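You operate a simulated robot arm through the tools that you are given. There is no shell and no other tool.

You run a simulated robot arm. Do the job below in one go: nothing can be reset, and whatever is moved stays where it is left.

## Task
Feed 4 washers into the blue-rimmed tub and put it back.
Fine: tub under the chute first; gate open to feed, closed after; none spilt. Set down upright: blue-rimmed tub.

Only the result counts: the job must be done as asked and must still hold three seconds after the hand-in. Knocking over, shifting, dropping, spilling or breaking anything else fails it.

## Robot
A 7-joint arm with a two-finger parallel gripper, fixed in place. Base frame: the origin is on the floor under the middle of its stand, x ahead of it, y to its left, z up; the work surface is at about z = 0.78. Units: m, degrees, N and s.
It reaches about 1.372 m from its shoulder. Its first joint turns from -149.0 to 149.0 degrees. Payload 3.43 kg.
Tool frame: the origin (TCP) lies between the finger pads and is the grasp point; the fingertips stand 0.03 m ahead of it; z points along the fingers, y is the line along which they close. Largest opening 0.094 m; finger width 0.028, thickness 0.01; the body of the gripper, 0.05 by 0.096 m, starts 0.055 m behind the TCP.
Orientation is that of the tool frame in the base frame, as a unit quaternion [x, y, z, w]. With the fingers straight down and closing along the base's y, the tool's x points along the base's -x, its y along +y and its z along -z.

## Interface
- The arm moves only by the tool drive_tool. Its argument "plan" is a list of rows, each a list of 7 numbers: the finger opening in m, from 0 to 0.094, then the shift along the tool's x, y, z in m, then the turn, a rotation vector about the tool's x, y, z in degrees. In form: [[claw, dx, dy, dz, ax, ay, az], ...]. A call has 1 to 20 rows; each row is the pose to reach, as a shift and turn from the pose commanded when the call began, along the tool's axes at that moment. Each row takes 0.2 s and may step no farther than 0.05 m and 8.6 degrees from the row before; otherwise, or with a gripper value out of range, the whole call is refused. Where a pose cannot be reached the arm comes as near as it can. A force on the tool above 40 N (or 10 N above the force at the start of the call, whichever is more), or a blocked arm, ends the call early, and 0.2 s more pass. The fingers move at their own pace (about 0.045 m/s each) and stop on an object; they squeeze with about 39 N. The grip force told is the motor's: it shows also when the fingers shut on nothing. Time passes only in rows, and 0.2 s behind the last, so rows that repeat a pose let the fingers close. The reply holds the time, the measured pose of the TCP, the force on the tool along the base axes, the opening and the grip force, in the units named above and with some noise, with the torque about the TCP (base axes, N m) and any sound that the robot's microphone picked up.
- Cameras (640 x 400 px; columns grow to the right, rows downward): "scene" is fixed at [0.048, 0.653, 1.5306]; the picture's right is [-0.51, -0.86, 0.00], its down [-0.42, 0.25, -0.87] and it looks along [0.75, -0.45, -0.48] (base axes); focal length 356 px, centre (320, 200). "wrist" rides on the gripper at [0.076, 0.014, -0.103] in the tool frame; the picture's right is [-0.18, 0.98, 0.00], its down [-0.75, -0.14, -0.64] and it looks along [-0.63, -0.12, 0.77] (tool axes); focal length 243 px, centre (320, 200). There is no depth. A picture from a camera that has moved, and an enlarged one, comes with that camera's place and axes in the base frame and with its lens.
- capture(camera): a new picture of that camera. No time passes.
- zoom(camera, box): a new picture of the part [left, top, right, bottom] of that camera's present view, enlarged. No time passes.
- sign_off(): hands the job in; it is judged then, once.

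Places have to be worked out from the pictures, the camera data and where the tool is seen. Open the gripper and draw the arm clear of the work before you hand the job in, unless the task says otherwise.

The tools are called after "Emit:" as name(argument=value, ...) on one line, values as JSON. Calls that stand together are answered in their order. drive_tool: Moves the arm, as the interface text tells. Its arguments: {"type":"object","properties":{"plan":{"type":"array","items":{"type":"array","items":{"type":"number"}}}},"required":["plan"]} The other tools are called the same way: capture (camera) takes a picture; zoom (camera, box) takes an enlarged picture of a part of a camera's view; sign_off () hands the job in.

At the start:

```text
time: 0.0
eef_pos: [0.9883, 0.0068, 1.1394]
ee_rot: [0.0, 1.0, 0.0, 0.0]
wrist_force: [0.3, -0.4, -0.7]
moment: [0.02, -0.01, 0.0]
gripper_width: 0.0941
grip_force: 0.1
```

scene: 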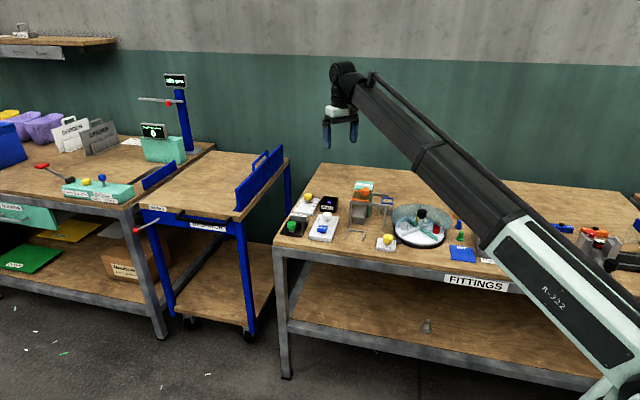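
wrist: 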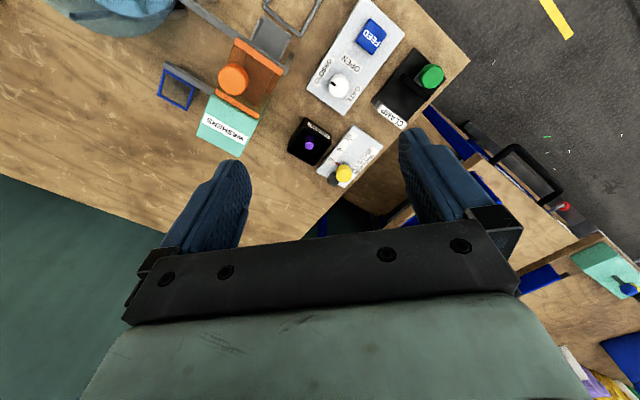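

I begin by looking closer at the work area: the scene shows a feeder station with a chute, controls (feed button, gate knob, clamp) and a rotary tray. I zoom in before moving anything.

Emit:
zoom(camera="scene", box=[270, 170, 400, 255])

Emit:
zoom(camera="scene", box=[370, 180, 640, 300])

Emit:
zoom(camera="wrist", box=[60, 0, 480, 260])

```text
4.71 times, centred on (335, 212) of scene
camera zoom: at [0.048, 0.653, 1.5306], right [-0.51, -0.86, 0.0], down [-0.42, 0.25, -0.87], along [0.75, -0.45, -0.48], focal length 1678 px, centre (249, 141)
```

zoom: 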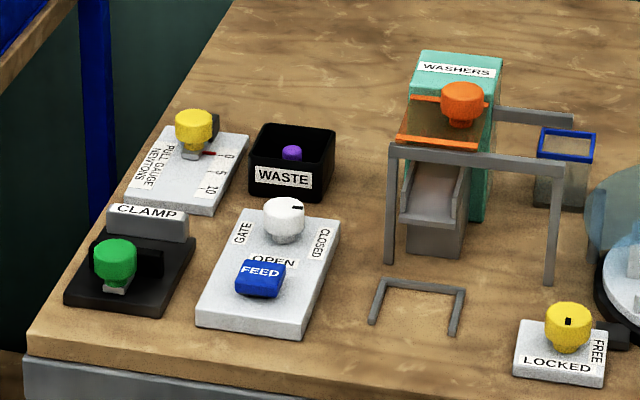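

```text
2.37 times, centred on (505, 240) of scene
camera zoom: at [0.048, 0.653, 1.5306], right [-0.51, -0.86, 0.0], down [-0.42, 0.25, -0.87], along [0.75, -0.45, -0.48], focal length 845 px, centre (-118, 105)
```

zoom: 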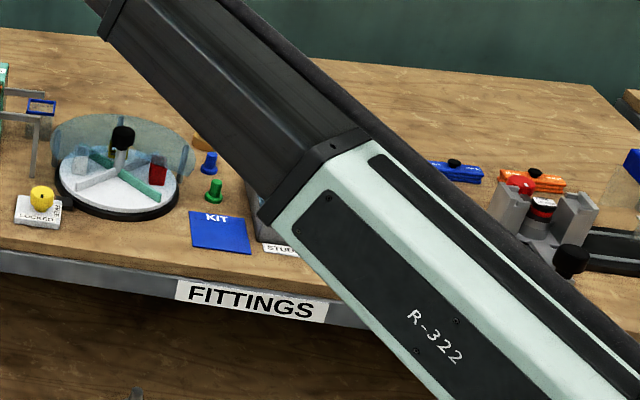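

```text
1.52 times, centred on (270, 130) of wrist
camera zoom: at [0.9111, 0.0216, 1.2416], right [0.18, 0.98, 0.0], down [0.75, -0.14, 0.64], along [0.63, -0.12, -0.77], focal length 370 px, centre (396, 307)
```

zoom: 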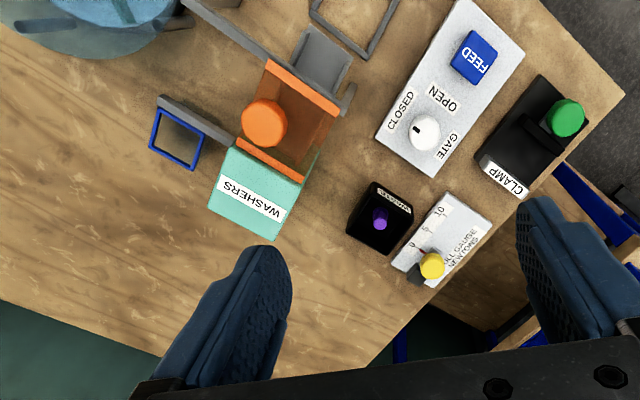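

The bench is turned about 45° in the base frame. I judge the tub rim centre near (0.978, -0.214, 0.843), the U-shaped nest under the chute near (0.917, -0.019), and the gate knob pointing at CLOSED. I turn the tool 45° about vertical to match the bench and move high to a spot in front of the chute for a closer look.

Emit:
drive_tool(plan=[[0.094, 0.02, 0.007, 0.015, 0, 0, 7.5], [0.094, 0.04, 0.014, 0.03, 0, 0, 15], [0.094, 0.06, 0.021, 0.045, 0, 0, 22.5], [0.094, 0.08, 0.028, 0.06, 0, 0, 30], [0.094, 0.1, 0.035, 0.075, 0, 0, 37.5], [0.094, 0.118, 0.043, 0.089, 0, 0, 45]])

Emit:
capture(camera="wrist")

Emit:
capture(camera="scene")

```text
time: 1.4
eef_pos: [0.8685, 0.0492, 1.0517]
ee_rot: [0.384, 0.923, -0.001, 0.0]
wrist_force: [0.5, 0.6, -0.2]
moment: [-0.01, 0.03, 0.0]
gripper_width: 0.0942
grip_force: 0.0
```

```text
taken
camera wrist: at [0.8253, 0.1138, 1.1538], right [0.83, 0.56, 0.0], down [0.43, -0.63, 0.64], along [0.36, -0.53, -0.77], focal length 243 px, centre (320, 200)
```

wrist: 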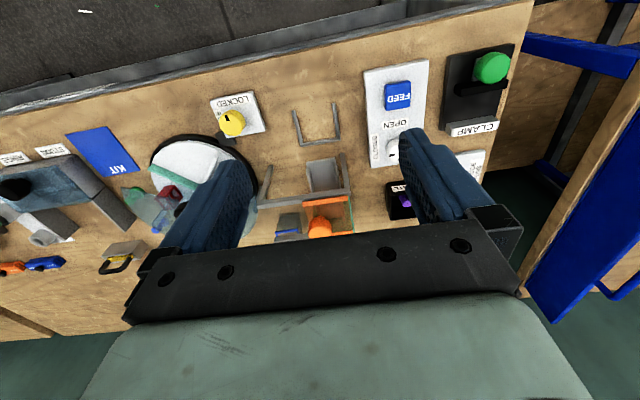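

```text
taken
```

scene: 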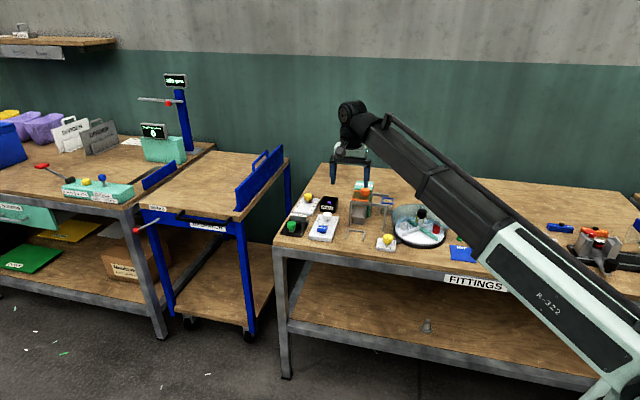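

The wrist view is now square to the bench. I enlarge the chute, nest and tub region.

Emit:
zoom(camera="wrist", box=[200, 60, 440, 250])

Emit:
zoom(camera="scene", box=[340, 175, 400, 255])

Emit:
zoom(camera="scene", box=[300, 190, 350, 245])

```text
2.11 times, centred on (320, 155) of wrist
camera zoom: at [0.8253, 0.1138, 1.1538], right [0.83, 0.56, 0.0], down [0.43, -0.63, 0.64], along [0.36, -0.53, -0.77], focal length 511 px, centre (320, 295)
```

zoom: 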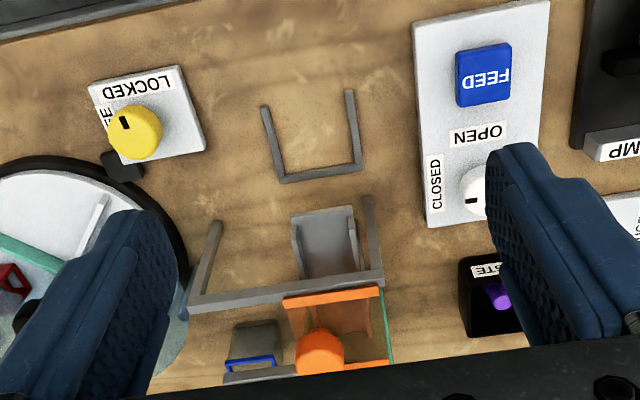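

```text
5.00 times, centred on (370, 215) of scene
camera zoom: at [0.048, 0.653, 1.5306], right [-0.51, -0.86, 0.0], down [-0.42, 0.25, -0.87], along [0.75, -0.45, -0.48], focal length 1782 px, centre (70, 125)
```

zoom: 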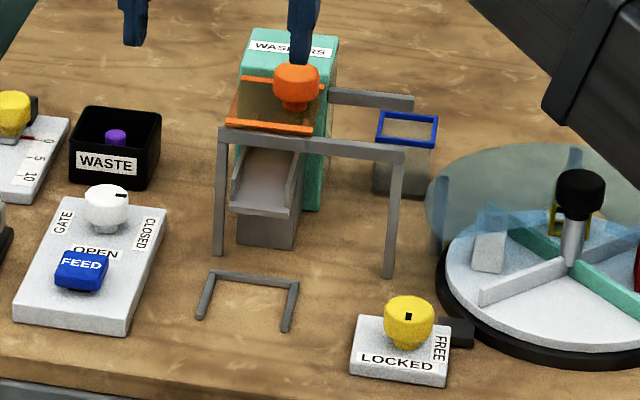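

```text
7.27 times, centred on (325, 218) of scene
camera zoom: at [0.048, 0.653, 1.5306], right [-0.51, -0.86, 0.0], down [-0.42, 0.25, -0.87], along [0.75, -0.45, -0.48], focal length 2592 px, centre (284, 73)
```

zoom: 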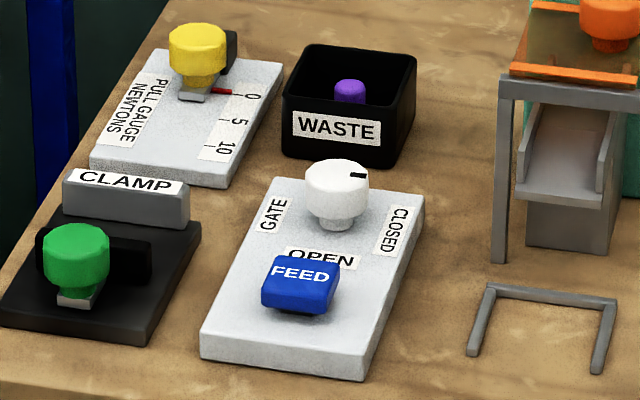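

The chute lip comes out at about (0.927, -0.032, 0.849), right over the back of the nest. There seem to be one or two grey rails near z≈0.89, so I zoom tighter on the tub and the rails to see what stands around it.

Emit:
zoom(camera="scene", box=[376, 184, 408, 224])

Emit:
zoom(camera="scene", box=[348, 188, 384, 244])

Emit:
zoom(camera="wrist", box=[260, 140, 380, 245])

```text
10.00 times, centred on (392, 204) of scene
camera zoom: at [0.048, 0.653, 1.5306], right [-0.51, -0.86, 0.0], down [-0.42, 0.25, -0.87], along [0.75, -0.45, -0.48], focal length 3565 px, centre (-400, 160)
```

zoom: 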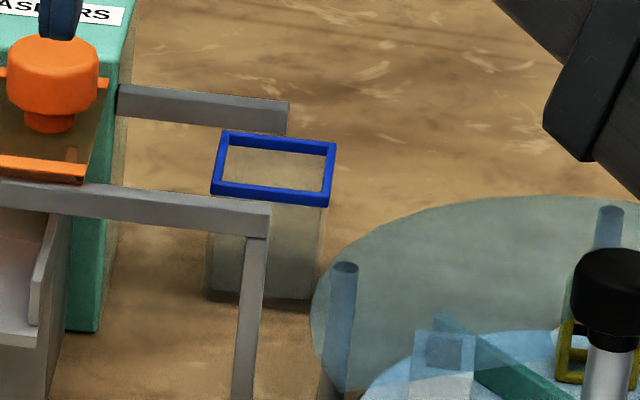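

```text
7.14 times, centred on (366, 216) of scene
camera zoom: at [0.048, 0.653, 1.5306], right [-0.51, -0.86, 0.0], down [-0.42, 0.25, -0.87], along [0.75, -0.45, -0.48], focal length 2546 px, centre (-9, 86)
```

zoom: 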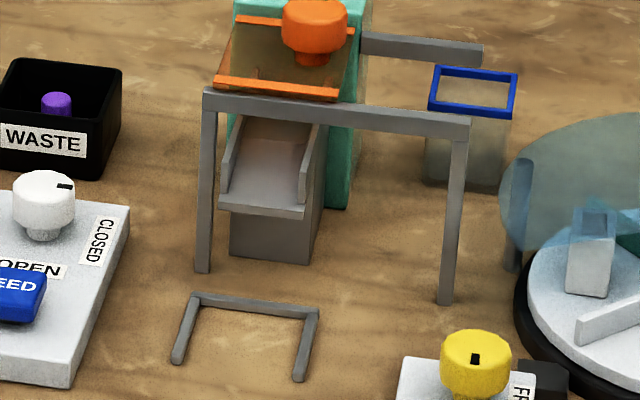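

```text
3.81 times, centred on (320, 192) of wrist
camera zoom: at [0.8253, 0.1138, 1.1538], right [0.83, 0.56, 0.0], down [0.43, -0.63, 0.64], along [0.36, -0.53, -0.77], focal length 924 px, centre (320, 229)
```

zoom: 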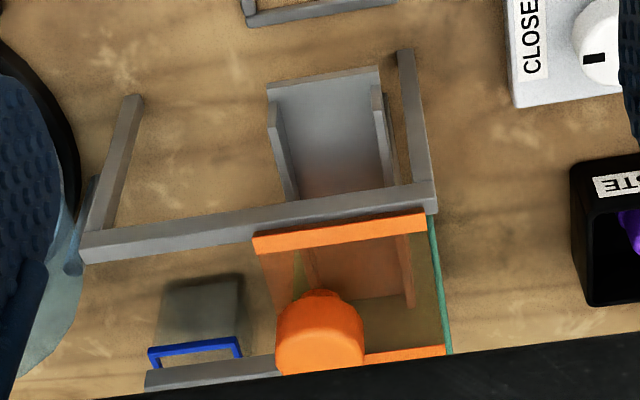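

The tub sits free on the bench with a cantilever bar (z≈0.895) just in front of it and the hopper about 35 mm to its left. I move high over it for a top view to refine positions and clearances.

Emit:
drive_tool(plan=[[0.094, -0.038, -0.018, 0.005, 0, 0, 0], [0.094, -0.076, -0.037, 0.01, 0, 0, 0], [0.094, -0.113, -0.055, 0.015, 0, 0, 0], [0.094, -0.151, -0.073, 0.02, 0, 0, 0], [0.094, -0.188, -0.092, 0.025, 0, 0, 0], [0.094, -0.226, -0.11, 0.03, 0, 0, 0]])

Emit:
capture(camera="wrist")

Emit:
zoom(camera="wrist", box=[200, 20, 440, 240])

Emit:
zoom(camera="scene", box=[320, 90, 440, 230])

```text
time: 2.8
eef_pos: [0.9519, -0.1886, 1.0235]
ee_rot: [0.383, 0.924, 0.0, -0.001]
wrist_force: [0.3, -0.3, 0.3]
moment: [-0.01, -0.01, 0.0]
gripper_width: 0.0941
grip_force: 0.1
```

```text
taken
camera wrist: at [0.9077, -0.1241, 1.1249], right [0.82, 0.57, 0.0], down [0.43, -0.63, 0.64], along [0.36, -0.53, -0.77], focal length 243 px, centre (320, 200)
```

wrist: 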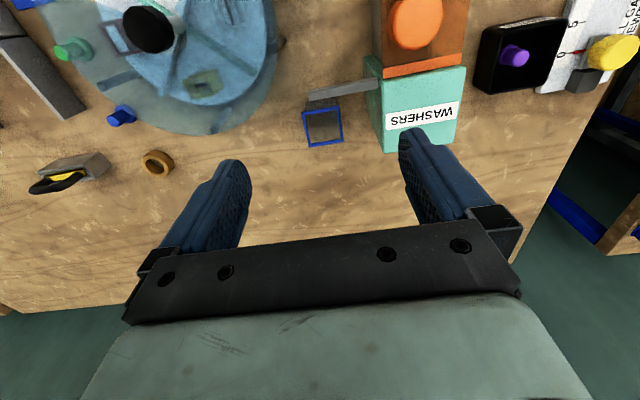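

```text
1.82 times, centred on (320, 130) of wrist
camera zoom: at [0.9077, -0.1241, 1.1249], right [0.82, 0.57, 0.0], down [0.43, -0.63, 0.64], along [0.36, -0.53, -0.77], focal length 441 px, centre (320, 327)
```

zoom: 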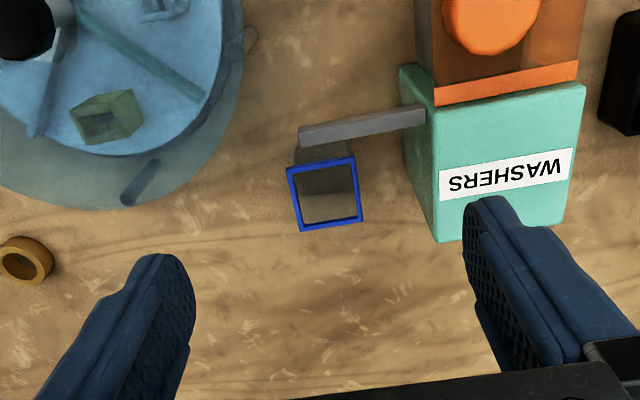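

```text
2.86 times, centred on (380, 160) of scene
camera zoom: at [0.048, 0.653, 1.5306], right [-0.51, -0.86, 0.0], down [-0.42, 0.25, -0.87], along [0.75, -0.45, -0.48], focal length 1018 px, centre (149, 314)
```

zoom: 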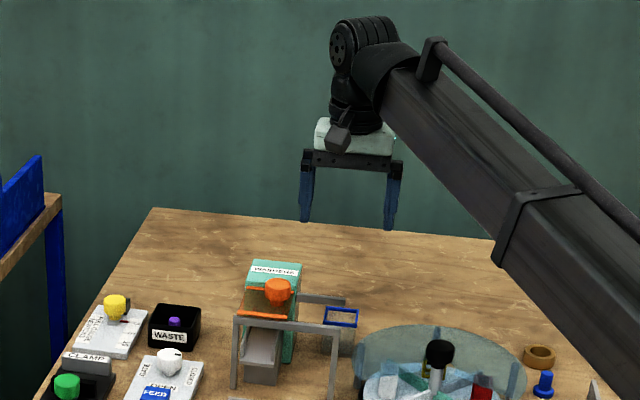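

From this view I place the tub centre at about (0.979, -0.220), square to the 45° direction and about 45 mm wide, with the rim at z≈0.842. The hopper's side is roughly 39 mm to its left. I centre above it with the fingers part closed and drop to z≈0.93 to check alignment.

Emit:
drive_tool(plan=[[0.076, -0.021, -0.002, 0.0, 0, 0, 0], [0.076, -0.0423, -0.0034, 0.0, 0, 0, 0], [0.076, -0.0423, -0.0034, 0.046, 0, 0, 0], [0.076, -0.0423, -0.0034, 0.092, 0, 0, 0], [0.076, -0.0423, -0.0034, 0.092, 0, 0, 0]])

Emit:
capture(camera="wrist")

Emit:
zoom(camera="scene", box=[340, 130, 430, 230])

```text
time: 4.0
eef_pos: [0.9803, -0.2202, 0.9298]
ee_rot: [0.382, 0.924, 0.0, 0.001]
wrist_force: [0.5, 0.6, -0.4]
moment: [0.0, -0.01, 0.01]
gripper_width: 0.076
grip_force: 0.0
```

```text
taken
camera wrist: at [0.9358, -0.1554, 1.0323], right [0.83, 0.56, 0.0], down [0.43, -0.63, 0.64], along [0.36, -0.53, -0.77], focal length 243 px, centre (320, 200)
```

wrist: 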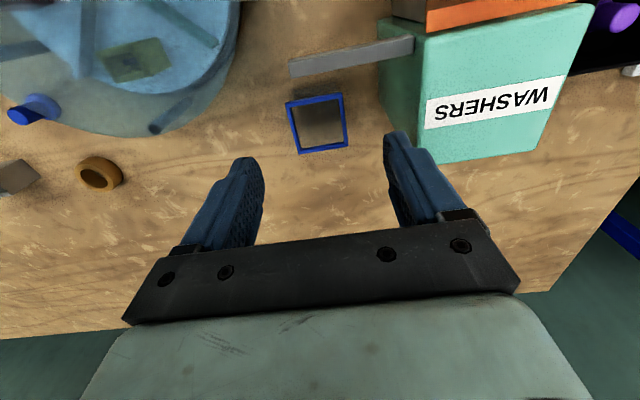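

```text
4.00 times, centred on (385, 180) of scene
camera zoom: at [0.048, 0.653, 1.5306], right [-0.51, -0.86, 0.0], down [-0.42, 0.25, -0.87], along [0.75, -0.45, -0.48], focal length 1426 px, centre (60, 280)
```

zoom: 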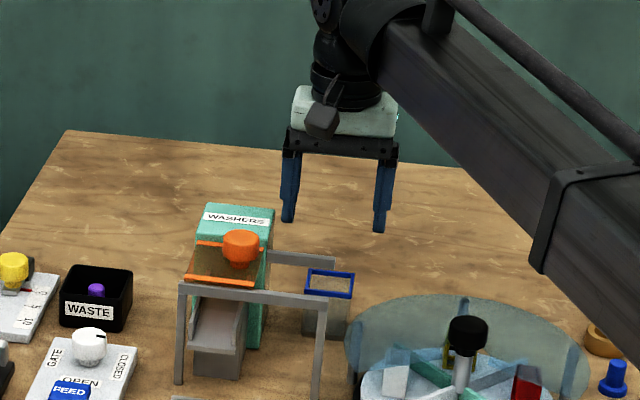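

The tub now lies centred between the finger planes: I compute its centre as (0.980, -0.221) against a TCP at (0.9796, -0.219), and the bar and hopper look clear. I descend to z≈0.83 with the fingers astride the tub.

Emit:
drive_tool(plan=[[0.076, -0.0017, -0.0011, 0.025, 0, 0, 0], [0.076, -0.0017, -0.0011, 0.05, 0, 0, 0], [0.076, -0.0017, -0.0011, 0.075, 0, 0, 0], [0.076, -0.0017, -0.0011, 0.099, 0, 0, 0], [0.076, -0.0017, -0.0011, 0.099, 0, 0, 0]])

Emit:
capture(camera="wrist")

Emit:
zoom(camera="scene", box=[350, 150, 420, 235])

```text
time: 5.2
eef_pos: [0.9795, -0.2204, 0.8304]
ee_rot: [0.383, 0.924, 0.0, 0.0]
wrist_force: [-0.6, 1.1, -0.3]
moment: [-0.05, -0.01, -0.02]
gripper_width: 0.076
grip_force: 0.2
```

```text
taken
camera wrist: at [0.9356, -0.1569, 0.9327], right [0.83, 0.56, 0.0], down [0.43, -0.63, 0.64], along [0.36, -0.53, -0.77], focal length 243 px, centre (320, 200)
```

wrist: 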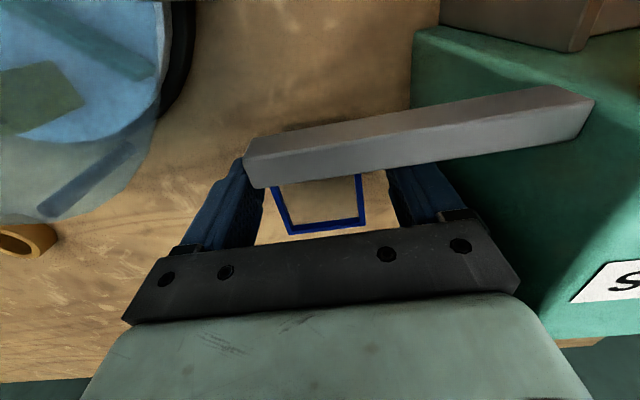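

```text
4.71 times, centred on (385, 192) of scene
camera zoom: at [0.048, 0.653, 1.5306], right [-0.51, -0.86, 0.0], down [-0.42, 0.25, -0.87], along [0.75, -0.45, -0.48], focal length 1678 px, centre (14, 235)
```

zoom: 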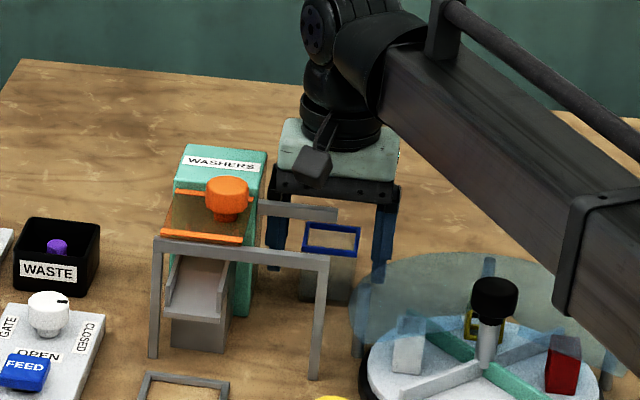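

The fingers are down astride the tub with no contact force (about 1 N at most). I close on it in place.

Emit:
drive_tool(plan=[[0.03, 0, 0, 0, 0, 0, 0], [0.03, 0, 0, 0, 0, 0, 0], [0.03, 0, 0, 0, 0, 0, 0], [0.03, 0, 0, 0, 0, 0, 0], [0.03, 0, 0, 0, 0, 0, 0]])

Emit:
capture(camera="wrist")

```text
time: 6.4
eef_pos: [0.9803, -0.2215, 0.8319]
ee_rot: [0.382, 0.924, -0.001, -0.001]
wrist_force: [-0.6, 0.0, 0.0]
moment: [0.0, -0.01, -0.02]
gripper_width: 0.0492
grip_force: 38.4
```

```text
taken
camera wrist: at [0.9356, -0.1569, 0.9328], right [0.83, 0.56, 0.0], down [0.43, -0.63, 0.64], along [0.36, -0.53, -0.77], focal length 243 px, centre (320, 200)
```

wrist: 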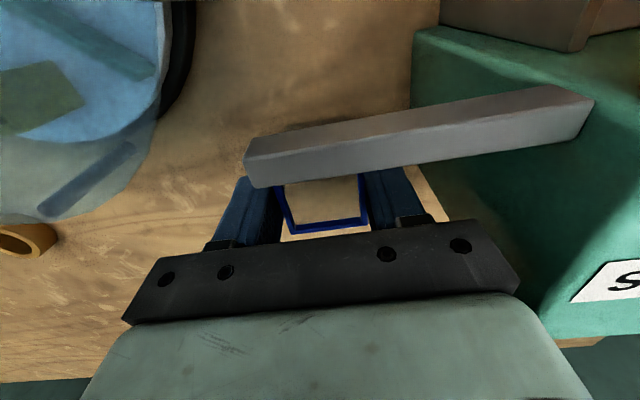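

The tub is gripped (opening 0.049 m, 38 N). I lift it straight up well clear of the bar and carry it high over the frame to a spot in front of the nest.

Emit:
drive_tool(plan=[[0.03, 0, 0, -0.02, 0, 0, 0], [0.03, 0, 0, -0.05, 0, 0, 0], [0.03, 0, 0, -0.09, 0, 0, 0], [0.03, 0, 0, -0.13, 0, 0, 0], [0.03, 0, 0, -0.17, 0, 0, 0], [0.03, 0.02, 0.008, -0.185, 0, 0, 0], [0.03, 0.055, 0.021, -0.19, 0, 0, 0], [0.03, 0.095, 0.0365, -0.19, 0, 0, 0], [0.03, 0.135, 0.052, -0.19, 0, 0, 0], [0.03, 0.175, 0.067, -0.19, 0, 0, 0], [0.03, 0.21, 0.081, -0.185, 0, 0, 0], [0.03, 0.235, 0.09, -0.18, 0, 0, 0], [0.03, 0.2484, 0.0954, -0.175, 0, 0, 0], [0.03, 0.2484, 0.0954, -0.17, 0, 0, 0]])

Emit:
capture(camera="wrist")

Emit:
zoom(camera="wrist", box=[220, 60, 420, 240])

Emit:
zoom(camera="scene", box=[310, 140, 410, 260])

```text
time: 9.4
eef_pos: [0.8703, 0.0212, 0.9991]
ee_rot: [0.382, 0.924, 0.0, 0.0]
wrist_force: [0.5, 0.1, 0.0]
moment: [0.04, 0.02, 0.02]
gripper_width: 0.0299
grip_force: 0.1
```

```text
taken
camera wrist: at [0.8267, 0.0857, 1.1008], right [0.83, 0.56, 0.0], down [0.43, -0.63, 0.64], along [0.36, -0.53, -0.77], focal length 243 px, centre (320, 200)
```

wrist: 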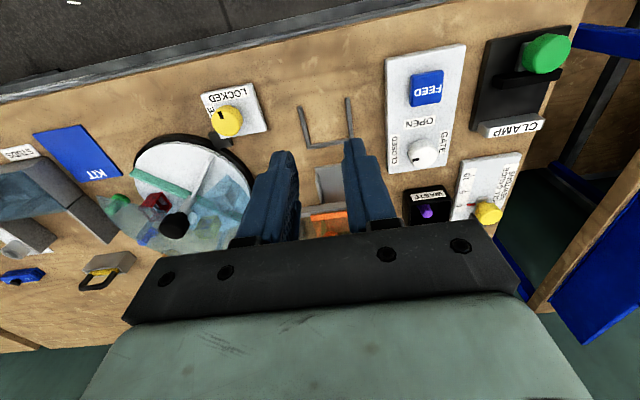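

```text
2.22 times, centred on (320, 150) of wrist
camera zoom: at [0.8267, 0.0857, 1.1008], right [0.83, 0.56, 0.0], down [0.43, -0.63, 0.64], along [0.36, -0.53, -0.77], focal length 539 px, centre (320, 311)
```

zoom: 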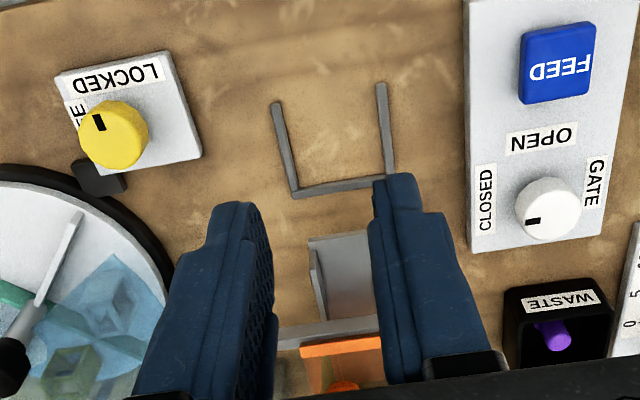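

```text
3.33 times, centred on (360, 200) of scene
camera zoom: at [0.048, 0.653, 1.5306], right [-0.51, -0.86, 0.0], down [-0.42, 0.25, -0.87], along [0.75, -0.45, -0.48], focal length 1188 px, centre (187, 200)
```

zoom: 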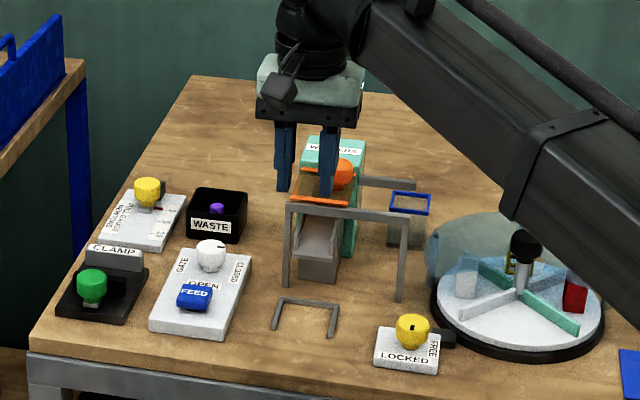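

The opening now reads 0.030 m with no grip force: the tub slipped out of the fingers. The scene view shows it still standing by the hopper, so I look closely to see whether it has shifted.

Emit:
zoom(camera="scene", box=[376, 184, 408, 224])

Emit:
zoom(camera="scene", box=[384, 192, 400, 216])

```text
10.00 times, centred on (392, 204) of scene
camera zoom: at [0.048, 0.653, 1.5306], right [-0.51, -0.86, 0.0], down [-0.42, 0.25, -0.87], along [0.75, -0.45, -0.48], focal length 3565 px, centre (-400, 160)
```

zoom: 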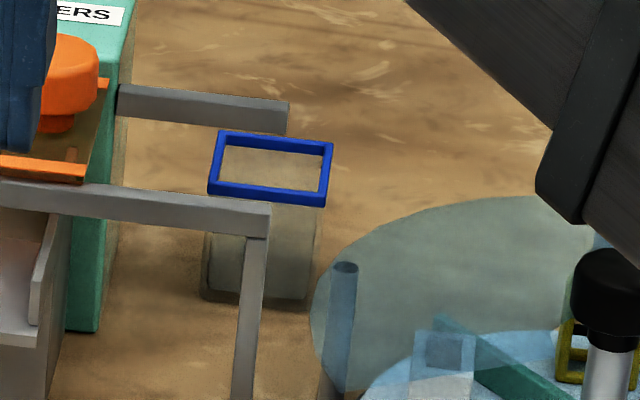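

```text
16.00 times, centred on (392, 204) of scene
camera zoom: at [0.048, 0.653, 1.5306], right [-0.51, -0.86, 0.0], down [-0.42, 0.25, -0.87], along [0.75, -0.45, -0.48], focal length 5704 px, centre (-832, 136)
```

zoom: 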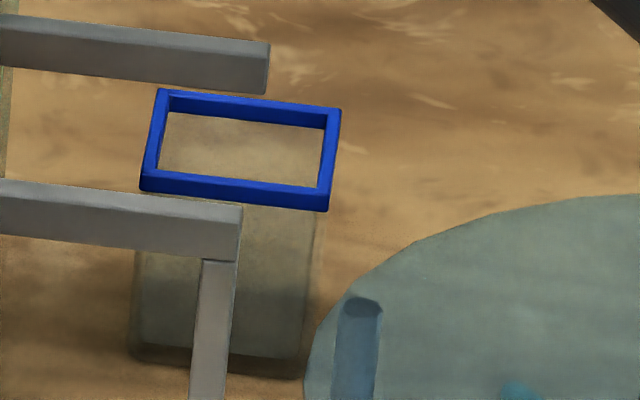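

The tub slipped off right at the start of the lift and still stands upright at its place, shifted about 1 mm at most. I go back above it, opening the fingers, for a sharper look at its yaw and rim before re-gripping.

Emit:
drive_tool(plan=[[0.05, -0.013, -0.005, -0.015, 0, 0, 0], [0.076, -0.045, -0.017, -0.02, 0, 0, 0], [0.076, -0.085, -0.0325, -0.02, 0, 0, 0], [0.076, -0.125, -0.048, -0.02, 0, 0, 0], [0.076, -0.165, -0.063, -0.02, 0, 0, 0], [0.076, -0.205, -0.0785, -0.02, 0, 0, 0], [0.076, -0.235, -0.09, -0.01, 0, 0, 0], [0.076, -0.2484, -0.0954, 0.01, 0, 0, 0], [0.076, -0.2484, -0.0954, 0.04, 0, 0, 0], [0.076, -0.2484, -0.0954, 0.07, 0, 0, 0], [0.076, -0.2484, -0.0954, 0.07, 0, 0, 0]])

Emit:
capture(camera="wrist")

Emit:
zoom(camera="wrist", box=[260, 70, 380, 170])

Emit:
zoom(camera="scene", box=[370, 150, 420, 220])

```text
time: 11.8
eef_pos: [0.9801, -0.2221, 0.9293]
ee_rot: [0.383, 0.924, -0.001, 0.0]
wrist_force: [0.0, 0.0, -0.4]
moment: [0.01, 0.04, -0.01]
gripper_width: 0.0761
grip_force: 0.2
```

```text
taken
camera wrist: at [0.9348, -0.1575, 1.0315], right [0.83, 0.56, 0.0], down [0.43, -0.63, 0.64], along [0.36, -0.53, -0.77], focal length 243 px, centre (320, 200)
```

wrist: 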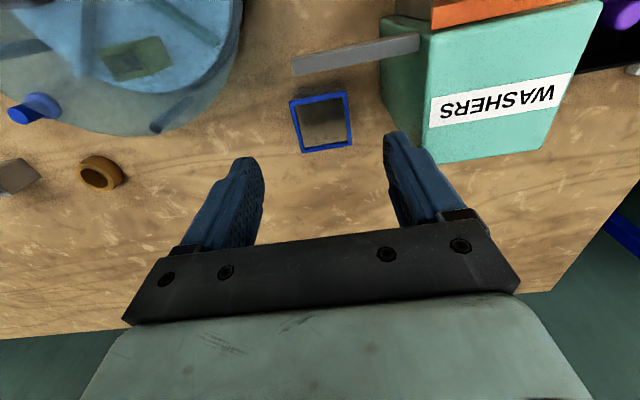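

```text
4.00 times, centred on (320, 120) of wrist
camera zoom: at [0.9348, -0.1575, 1.0315], right [0.83, 0.56, 0.0], down [0.43, -0.63, 0.64], along [0.36, -0.53, -0.77], focal length 970 px, centre (320, 520)
```

zoom: 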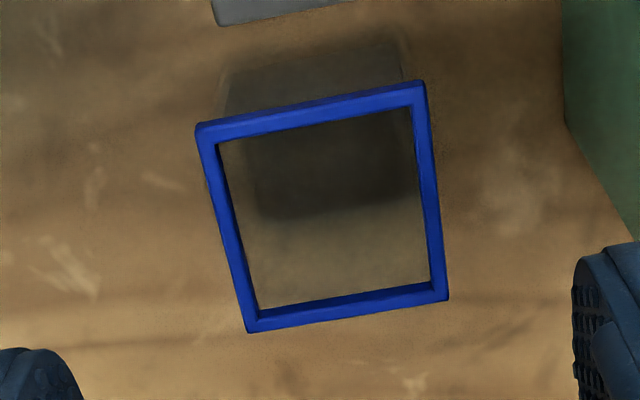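

```text
5.71 times, centred on (395, 185) of scene
camera zoom: at [0.048, 0.653, 1.5306], right [-0.51, -0.86, 0.0], down [-0.42, 0.25, -0.87], along [0.75, -0.45, -0.48], focal length 2037 px, centre (-109, 286)
```

zoom: 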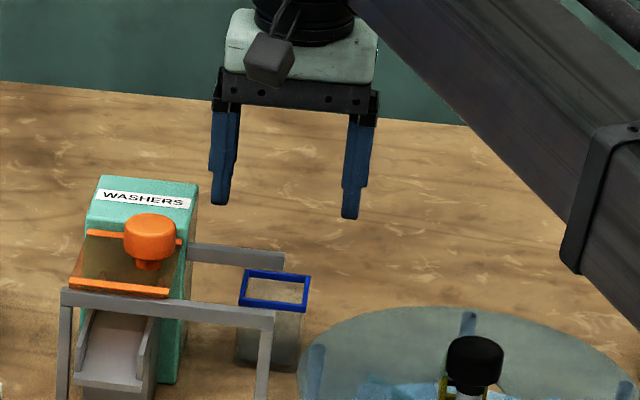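

From the close view the tub is still square to the fingers, with its centre at about (0.982, -0.2235) and its rim a few mm lower than I thought. I go down a little deeper, centre better, and this time close fully and hold before a slow test lift.

Emit:
drive_tool(plan=[[0.076, -0.004, 0.0007, 0.025, 0, 0, 0], [0.076, -0.004, 0.0007, 0.05, 0, 0, 0], [0.076, -0.004, 0.0007, 0.075, 0, 0, 0], [0.076, -0.004, 0.0007, 0.095, 0, 0, 0], [0.076, -0.004, 0.0007, 0.1025, 0, 0, 0], [0.0, -0.004, 0.0007, 0.1025, 0, 0, 0], [0.0, -0.004, 0.0007, 0.1025, 0, 0, 0], [0.0, -0.004, 0.0007, 0.1025, 0, 0, 0], [0.0, -0.004, 0.0007, 0.1025, 0, 0, 0], [0.0, -0.004, 0.0007, 0.1025, 0, 0, 0]])

Emit:
capture(camera="wrist")

Emit:
zoom(camera="wrist", box=[200, 120, 460, 270])

Emit:
zoom(camera="scene", box=[370, 165, 420, 225])

```text
time: 14.0
eef_pos: [0.984, -0.2253, 0.8281]
ee_rot: [0.383, 0.924, 0.0, 0.0]
wrist_force: [-0.2, 0.3, 0.3]
moment: [-0.02, -0.01, 0.0]
gripper_width: 0.0495
grip_force: 38.9
```

```text
taken
camera wrist: at [0.9395, -0.1602, 0.929], right [0.83, 0.56, 0.0], down [0.43, -0.63, 0.64], along [0.36, -0.53, -0.77], focal length 243 px, centre (320, 200)
```

wrist: 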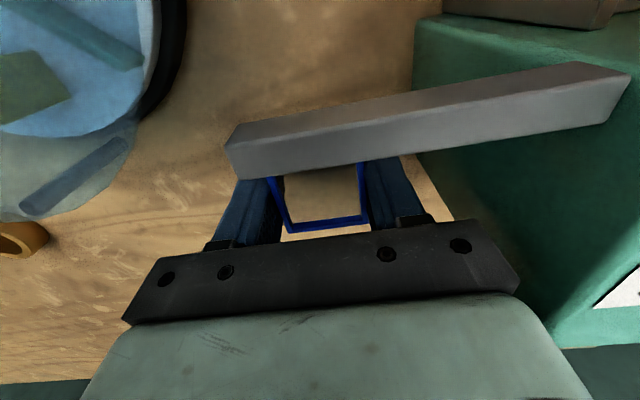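

```text
2.46 times, centred on (330, 195) of wrist
camera zoom: at [0.9395, -0.1602, 0.929], right [0.83, 0.56, 0.0], down [0.43, -0.63, 0.64], along [0.36, -0.53, -0.77], focal length 597 px, centre (295, 212)
```

zoom: 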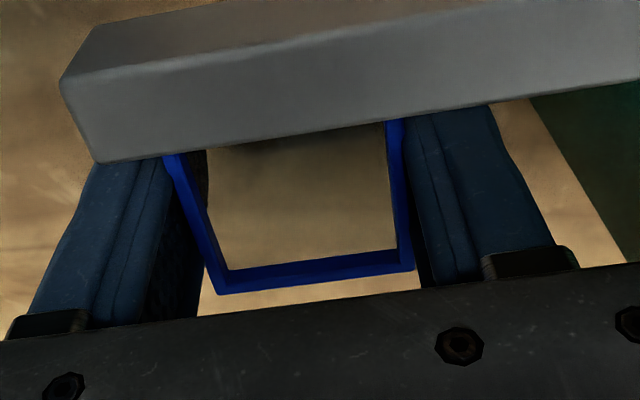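

```text
6.67 times, centred on (395, 195) of scene
camera zoom: at [0.048, 0.653, 1.5306], right [-0.51, -0.86, 0.0], down [-0.42, 0.25, -0.87], along [0.75, -0.45, -0.48], focal length 2376 px, centre (-180, 233)
```

zoom: 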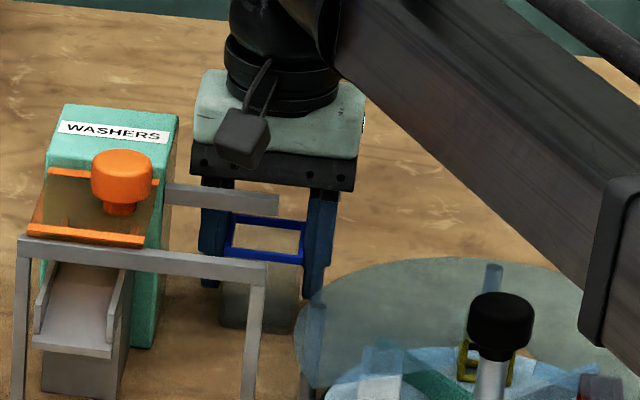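

Grip reads 38.9 N at 0.0495 m and both fingers bear on the rim sides. I do a slow 12 mm test lift and read the grip.

Emit:
drive_tool(plan=[[0.0, 0, 0, -0.002, 0, 0, 0], [0.0, 0, 0, -0.004, 0, 0, 0], [0.0, 0, 0, -0.006, 0, 0, 0], [0.0, 0, 0, -0.008, 0, 0, 0], [0.0, 0, 0, -0.01, 0, 0, 0], [0.0, 0, 0, -0.012, 0, 0, 0]])

Emit:
zoom(camera="scene", box=[370, 165, 420, 225])

Emit:
zoom(camera="wrist", box=[200, 120, 460, 270])

```text
time: 15.4
eef_pos: [0.9822, -0.2252, 0.8408]
ee_rot: [0.383, 0.924, 0.0, 0.0]
wrist_force: [1.5, -0.5, 0.0]
moment: [0.01, -0.01, -0.02]
gripper_width: 0.0489
grip_force: 38.7
```

```text
6.67 times, centred on (395, 195) of scene
camera zoom: at [0.048, 0.653, 1.5306], right [-0.51, -0.86, 0.0], down [-0.42, 0.25, -0.87], along [0.75, -0.45, -0.48], focal length 2376 px, centre (-180, 233)
```

zoom: 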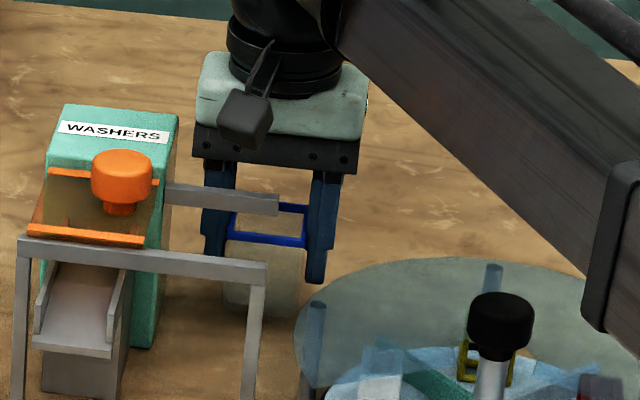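

```text
2.46 times, centred on (330, 195) of wrist
camera zoom: at [0.9384, -0.1599, 0.9411], right [0.83, 0.56, 0.0], down [0.43, -0.63, 0.64], along [0.36, -0.53, -0.77], focal length 597 px, centre (295, 212)
```

zoom: 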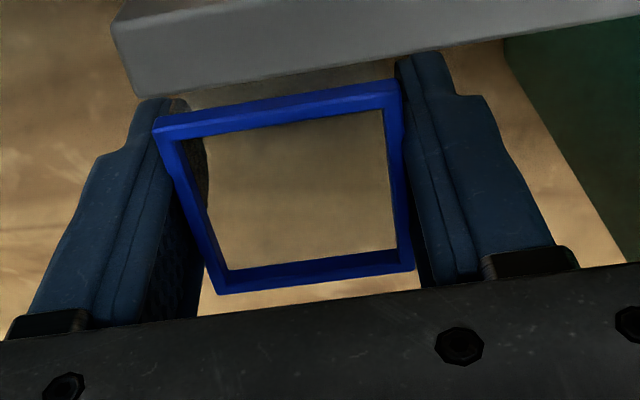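

The tub comes up with the gripper: rim unchanged between the fingers, grip 38.7 N, and it will pass about 29 mm behind the bar. I keep lifting gently, then check again.

Emit:
drive_tool(plan=[[0.0, 0, 0, -0.004, 0, 0, 0], [0.0, 0, 0, -0.01, 0, 0, 0], [0.0, 0, 0, -0.018, 0, 0, 0], [0.0, 0, 0, -0.028, 0, 0, 0], [0.0, 0, 0, -0.038, 0, 0, 0], [0.0, 0, 0, -0.048, 0, 0, 0], [0.0, 0, 0, -0.058, 0, 0, 0], [0.0, 0, 0, -0.068, 0, 0, 0], [0.0, 0, 0, -0.078, 0, 0, 0], [0.0, 0, 0, -0.088, 0, 0, 0], [0.0, 0, 0, -0.098, 0, 0, 0], [0.0, 0, 0, -0.108, 0, 0, 0], [0.0, 0, 0, -0.118, 0, 0, 0], [0.0, 0, 0, -0.128, 0, 0, 0], [0.0, 0, 0, -0.138, 0, 0, 0], [0.0, 0, 0, -0.148, 0, 0, 0], [0.0, 0, 0, -0.156, 0, 0, 0], [0.0, 0, 0, -0.162, 0, 0, 0], [0.0, 0, 0, -0.165, 0, 0, 0]])

Emit:
capture(camera="wrist")

Emit:
zoom(camera="scene", box=[350, 120, 430, 225])

```text
time: 19.4
eef_pos: [0.9828, -0.224, 1.0042]
ee_rot: [0.384, 0.923, 0.0, 0.0]
wrist_force: [0.2, -0.9, -1.0]
moment: [-0.02, 0.01, 0.02]
gripper_width: 0.0491
grip_force: 39.2
```

```text
taken
camera wrist: at [0.9392, -0.1596, 1.1066], right [0.83, 0.56, 0.0], down [0.43, -0.63, 0.64], along [0.36, -0.53, -0.77], focal length 243 px, centre (320, 200)
```

wrist: 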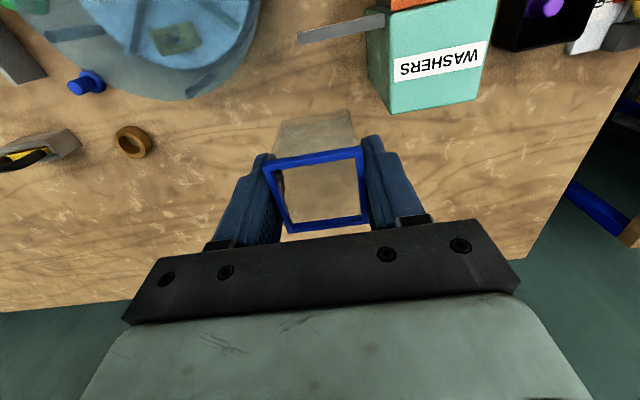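

```text
3.81 times, centred on (390, 172) of scene
camera zoom: at [0.048, 0.653, 1.5306], right [-0.51, -0.86, 0.0], down [-0.42, 0.25, -0.87], along [0.75, -0.45, -0.48], focal length 1358 px, centre (53, 305)
```

zoom: 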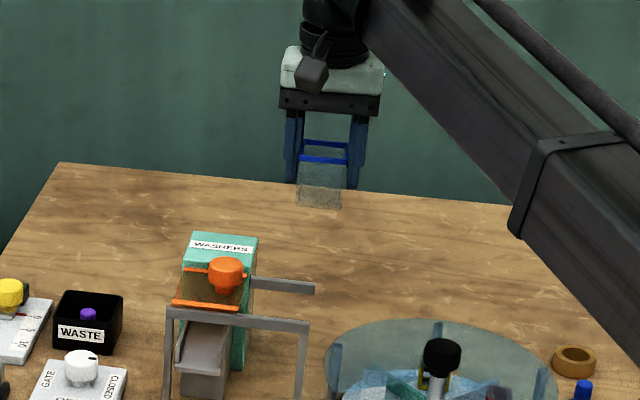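

The tub hangs securely at z≈1.0 (39 N, 0.049 m). I carry it slowly, a bit higher, over the frame to in front of the nest at about L-centre (0.631 along the bench axis).

Emit:
drive_tool(plan=[[0.0, 0.0074, 0.0028, -0.006, 0, 0, 0], [0.0, 0.0206, 0.0078, -0.012, 0, 0, 0], [0.0, 0.0392, 0.0148, -0.015, 0, 0, 0], [0.0, 0.0599, 0.0226, -0.015, 0, 0, 0], [0.0, 0.0804, 0.0304, -0.015, 0, 0, 0], [0.0, 0.101, 0.0382, -0.015, 0, 0, 0], [0.0, 0.1216, 0.046, -0.015, 0, 0, 0], [0.0, 0.1422, 0.0537, -0.015, 0, 0, 0], [0.0, 0.1628, 0.0615, -0.015, 0, 0, 0], [0.0, 0.1833, 0.0693, -0.015, 0, 0, 0], [0.0, 0.2021, 0.0764, -0.01, 0, 0, 0], [0.0, 0.2189, 0.0827, -0.003, 0, 0, 0], [0.0, 0.232, 0.0877, 0.006, 0, 0, 0], [0.0, 0.2414, 0.0912, 0.016, 0, 0, 0], [0.0, 0.2479, 0.0937, 0.026, 0, 0, 0], [0.0, 0.2479, 0.0937, 0.036, 0, 0, 0], [0.0, 0.2479, 0.0937, 0.046, 0, 0, 0]])

Emit:
capture(camera="wrist")

Emit:
zoom(camera="wrist", box=[220, 60, 420, 240])

Emit:
zoom(camera="scene", box=[320, 150, 400, 255])

```text
time: 23.0
eef_pos: [0.8736, 0.0169, 0.9594]
ee_rot: [0.382, 0.924, 0.0, 0.0]
wrist_force: [0.1, -0.2, -0.3]
moment: [0.02, -0.03, -0.03]
gripper_width: 0.0494
grip_force: 39.3
```

```text
taken
camera wrist: at [0.8298, 0.081, 1.0611], right [0.83, 0.56, 0.0], down [0.43, -0.63, 0.64], along [0.36, -0.53, -0.77], focal length 243 px, centre (320, 200)
```

wrist: 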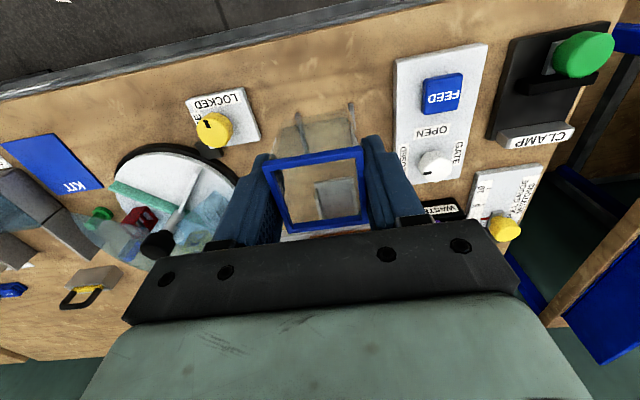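

```text
2.22 times, centred on (320, 150) of wrist
camera zoom: at [0.8298, 0.081, 1.0611], right [0.83, 0.56, 0.0], down [0.43, -0.63, 0.64], along [0.36, -0.53, -0.77], focal length 539 px, centre (320, 311)
```

zoom: 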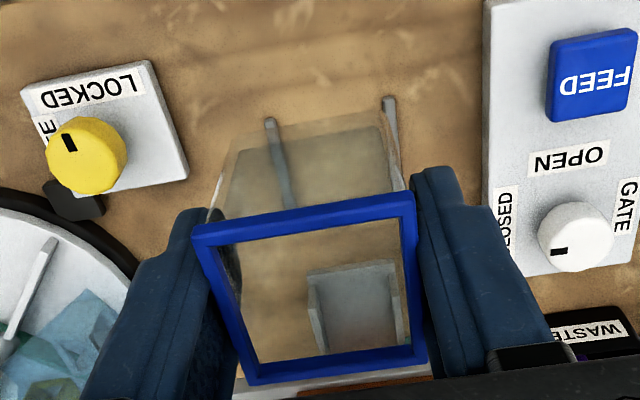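

```text
3.81 times, centred on (360, 202) of scene
camera zoom: at [0.048, 0.653, 1.5306], right [-0.51, -0.86, 0.0], down [-0.42, 0.25, -0.87], along [0.75, -0.45, -0.48], focal length 1358 px, centre (168, 190)
```

zoom: 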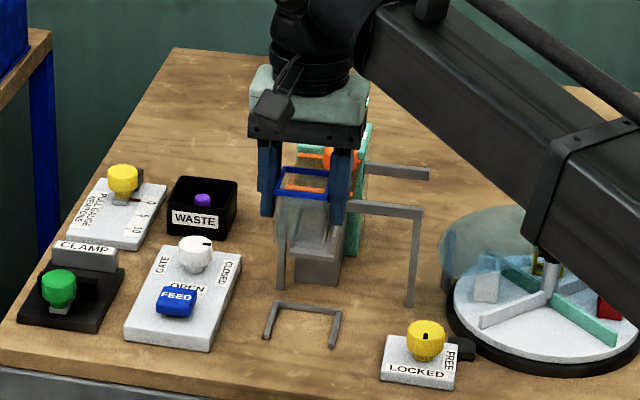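

The transparent tub lets me see the nest arms and chute: nest centre line at L≈0.631, and the TCP is at L≈0.630, D≈0.605. I lower the tub just in front of the nest, keeping its base about 3 mm above the bench.

Emit:
drive_tool(plan=[[0.0, 0.003, 0.001, 0.008, 0, 0, 0], [0.0, 0.007, 0.001, 0.022, 0, 0, 0], [0.0, 0.007, 0.001, 0.038, 0, 0, 0], [0.0, 0.007, 0.001, 0.054, 0, 0, 0], [0.0, 0.007, 0.001, 0.07, 0, 0, 0], [0.0, 0.007, 0.001, 0.085, 0, 0, 0], [0.0, 0.007, 0.001, 0.099, 0, 0, 0], [0.0, 0.007, 0.001, 0.111, 0, 0, 0], [0.0, 0.007, 0.001, 0.12, 0, 0, 0], [0.0, 0.007, 0.001, 0.126, 0, 0, 0], [0.0, 0.007, 0.001, 0.129, 0, 0, 0]])

Emit:
capture(camera="wrist")

Emit:
zoom(camera="wrist", box=[220, 80, 420, 240])

Emit:
zoom(camera="scene", box=[330, 185, 390, 255])

```text
time: 25.4
eef_pos: [0.8691, 0.0239, 0.8293]
ee_rot: [0.383, 0.924, 0.0, 0.0]
wrist_force: [0.5, -0.7, 0.3]
moment: [0.02, -0.02, 0.03]
gripper_width: 0.0491
grip_force: 39.1
```

```text
taken
camera wrist: at [0.8251, 0.0876, 0.931], right [0.83, 0.56, 0.0], down [0.43, -0.63, 0.64], along [0.36, -0.53, -0.77], focal length 243 px, centre (320, 200)
```

wrist: 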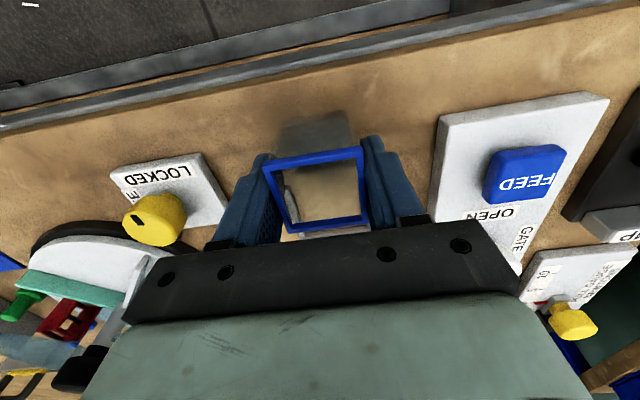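

```text
2.50 times, centred on (320, 160) of wrist
camera zoom: at [0.8251, 0.0876, 0.931], right [0.83, 0.56, 0.0], down [0.43, -0.63, 0.64], along [0.36, -0.53, -0.77], focal length 606 px, centre (320, 300)
```

zoom: 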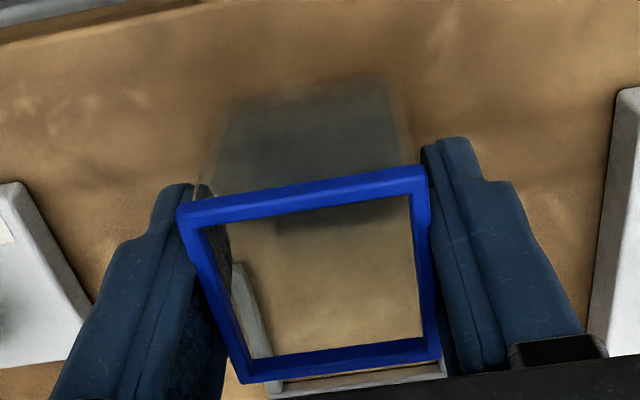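

```text
5.71 times, centred on (360, 220) of scene
camera zoom: at [0.048, 0.653, 1.5306], right [-0.51, -0.86, 0.0], down [-0.42, 0.25, -0.87], along [0.75, -0.45, -0.48], focal length 2037 px, centre (91, 86)
```

zoom: 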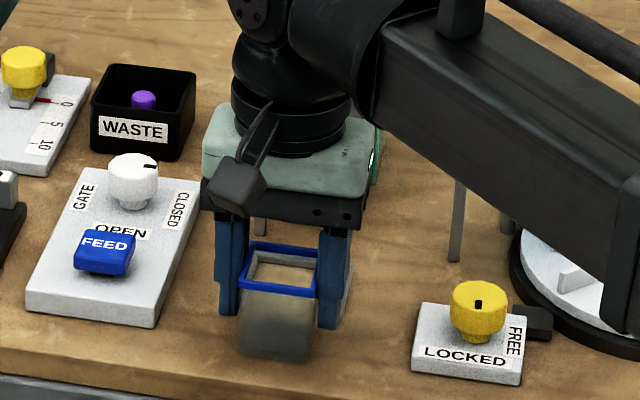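

Alignment is good: nest arms at L≈0.602 and 0.662, tub centre at L≈0.631. I slide the tub back into the nest under the chute lip, slowly, watching the force.

Emit:
drive_tool(plan=[[0.0, -0.006, 0, 0, 0, 0, 0], [0.0, -0.014, 0, 0, 0, 0, 0], [0.0, -0.022, 0, 0, 0, 0, 0], [0.0, -0.03, 0, 0, 0, 0, 0], [0.0, -0.038, 0, 0, 0, 0, 0], [0.0, -0.044, 0, 0, 0, 0, 0], [0.0, -0.049, 0, 0, 0, 0, 0], [0.0, -0.053, 0, 0, 0, 0, 0], [0.0, -0.056, 0, 0, 0, 0, 0]])

Emit:
capture(camera="wrist")

Emit:
zoom(camera="wrist", box=[220, 80, 420, 240])

Emit:
zoom(camera="scene", box=[330, 175, 390, 245])

```text
time: 27.4
eef_pos: [0.9099, -0.0172, 0.83]
ee_rot: [0.384, 0.924, 0.0, 0.0]
wrist_force: [-0.1, 0.2, 0.7]
moment: [-0.01, 0.0, 0.01]
gripper_width: 0.0491
grip_force: 39.1
```

```text
taken
camera wrist: at [0.865, 0.0477, 0.9311], right [0.83, 0.56, 0.0], down [0.43, -0.63, 0.64], along [0.36, -0.53, -0.77], focal length 243 px, centre (320, 200)
```

wrist: 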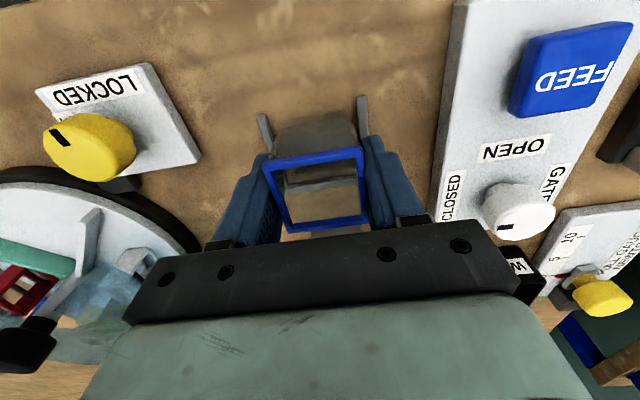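

```text
2.50 times, centred on (320, 160) of wrist
camera zoom: at [0.865, 0.0477, 0.9311], right [0.83, 0.56, 0.0], down [0.43, -0.63, 0.64], along [0.36, -0.53, -0.77], focal length 606 px, centre (320, 300)
```

zoom: 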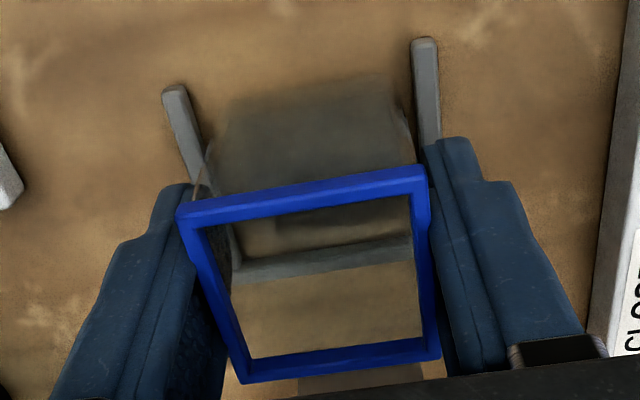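

```text
5.71 times, centred on (360, 210) of scene
camera zoom: at [0.048, 0.653, 1.5306], right [-0.51, -0.86, 0.0], down [-0.42, 0.25, -0.87], along [0.75, -0.45, -0.48], focal length 2037 px, centre (91, 143)
```

zoom: 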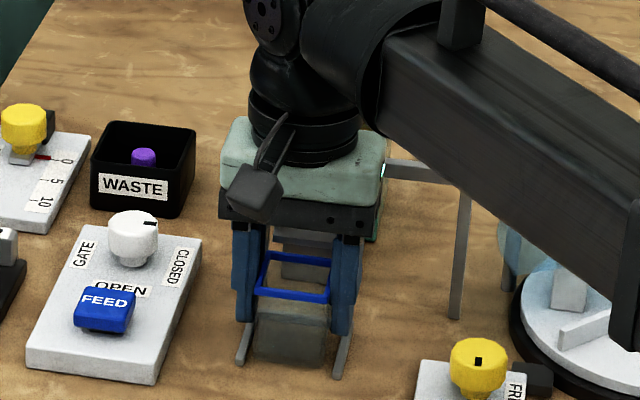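

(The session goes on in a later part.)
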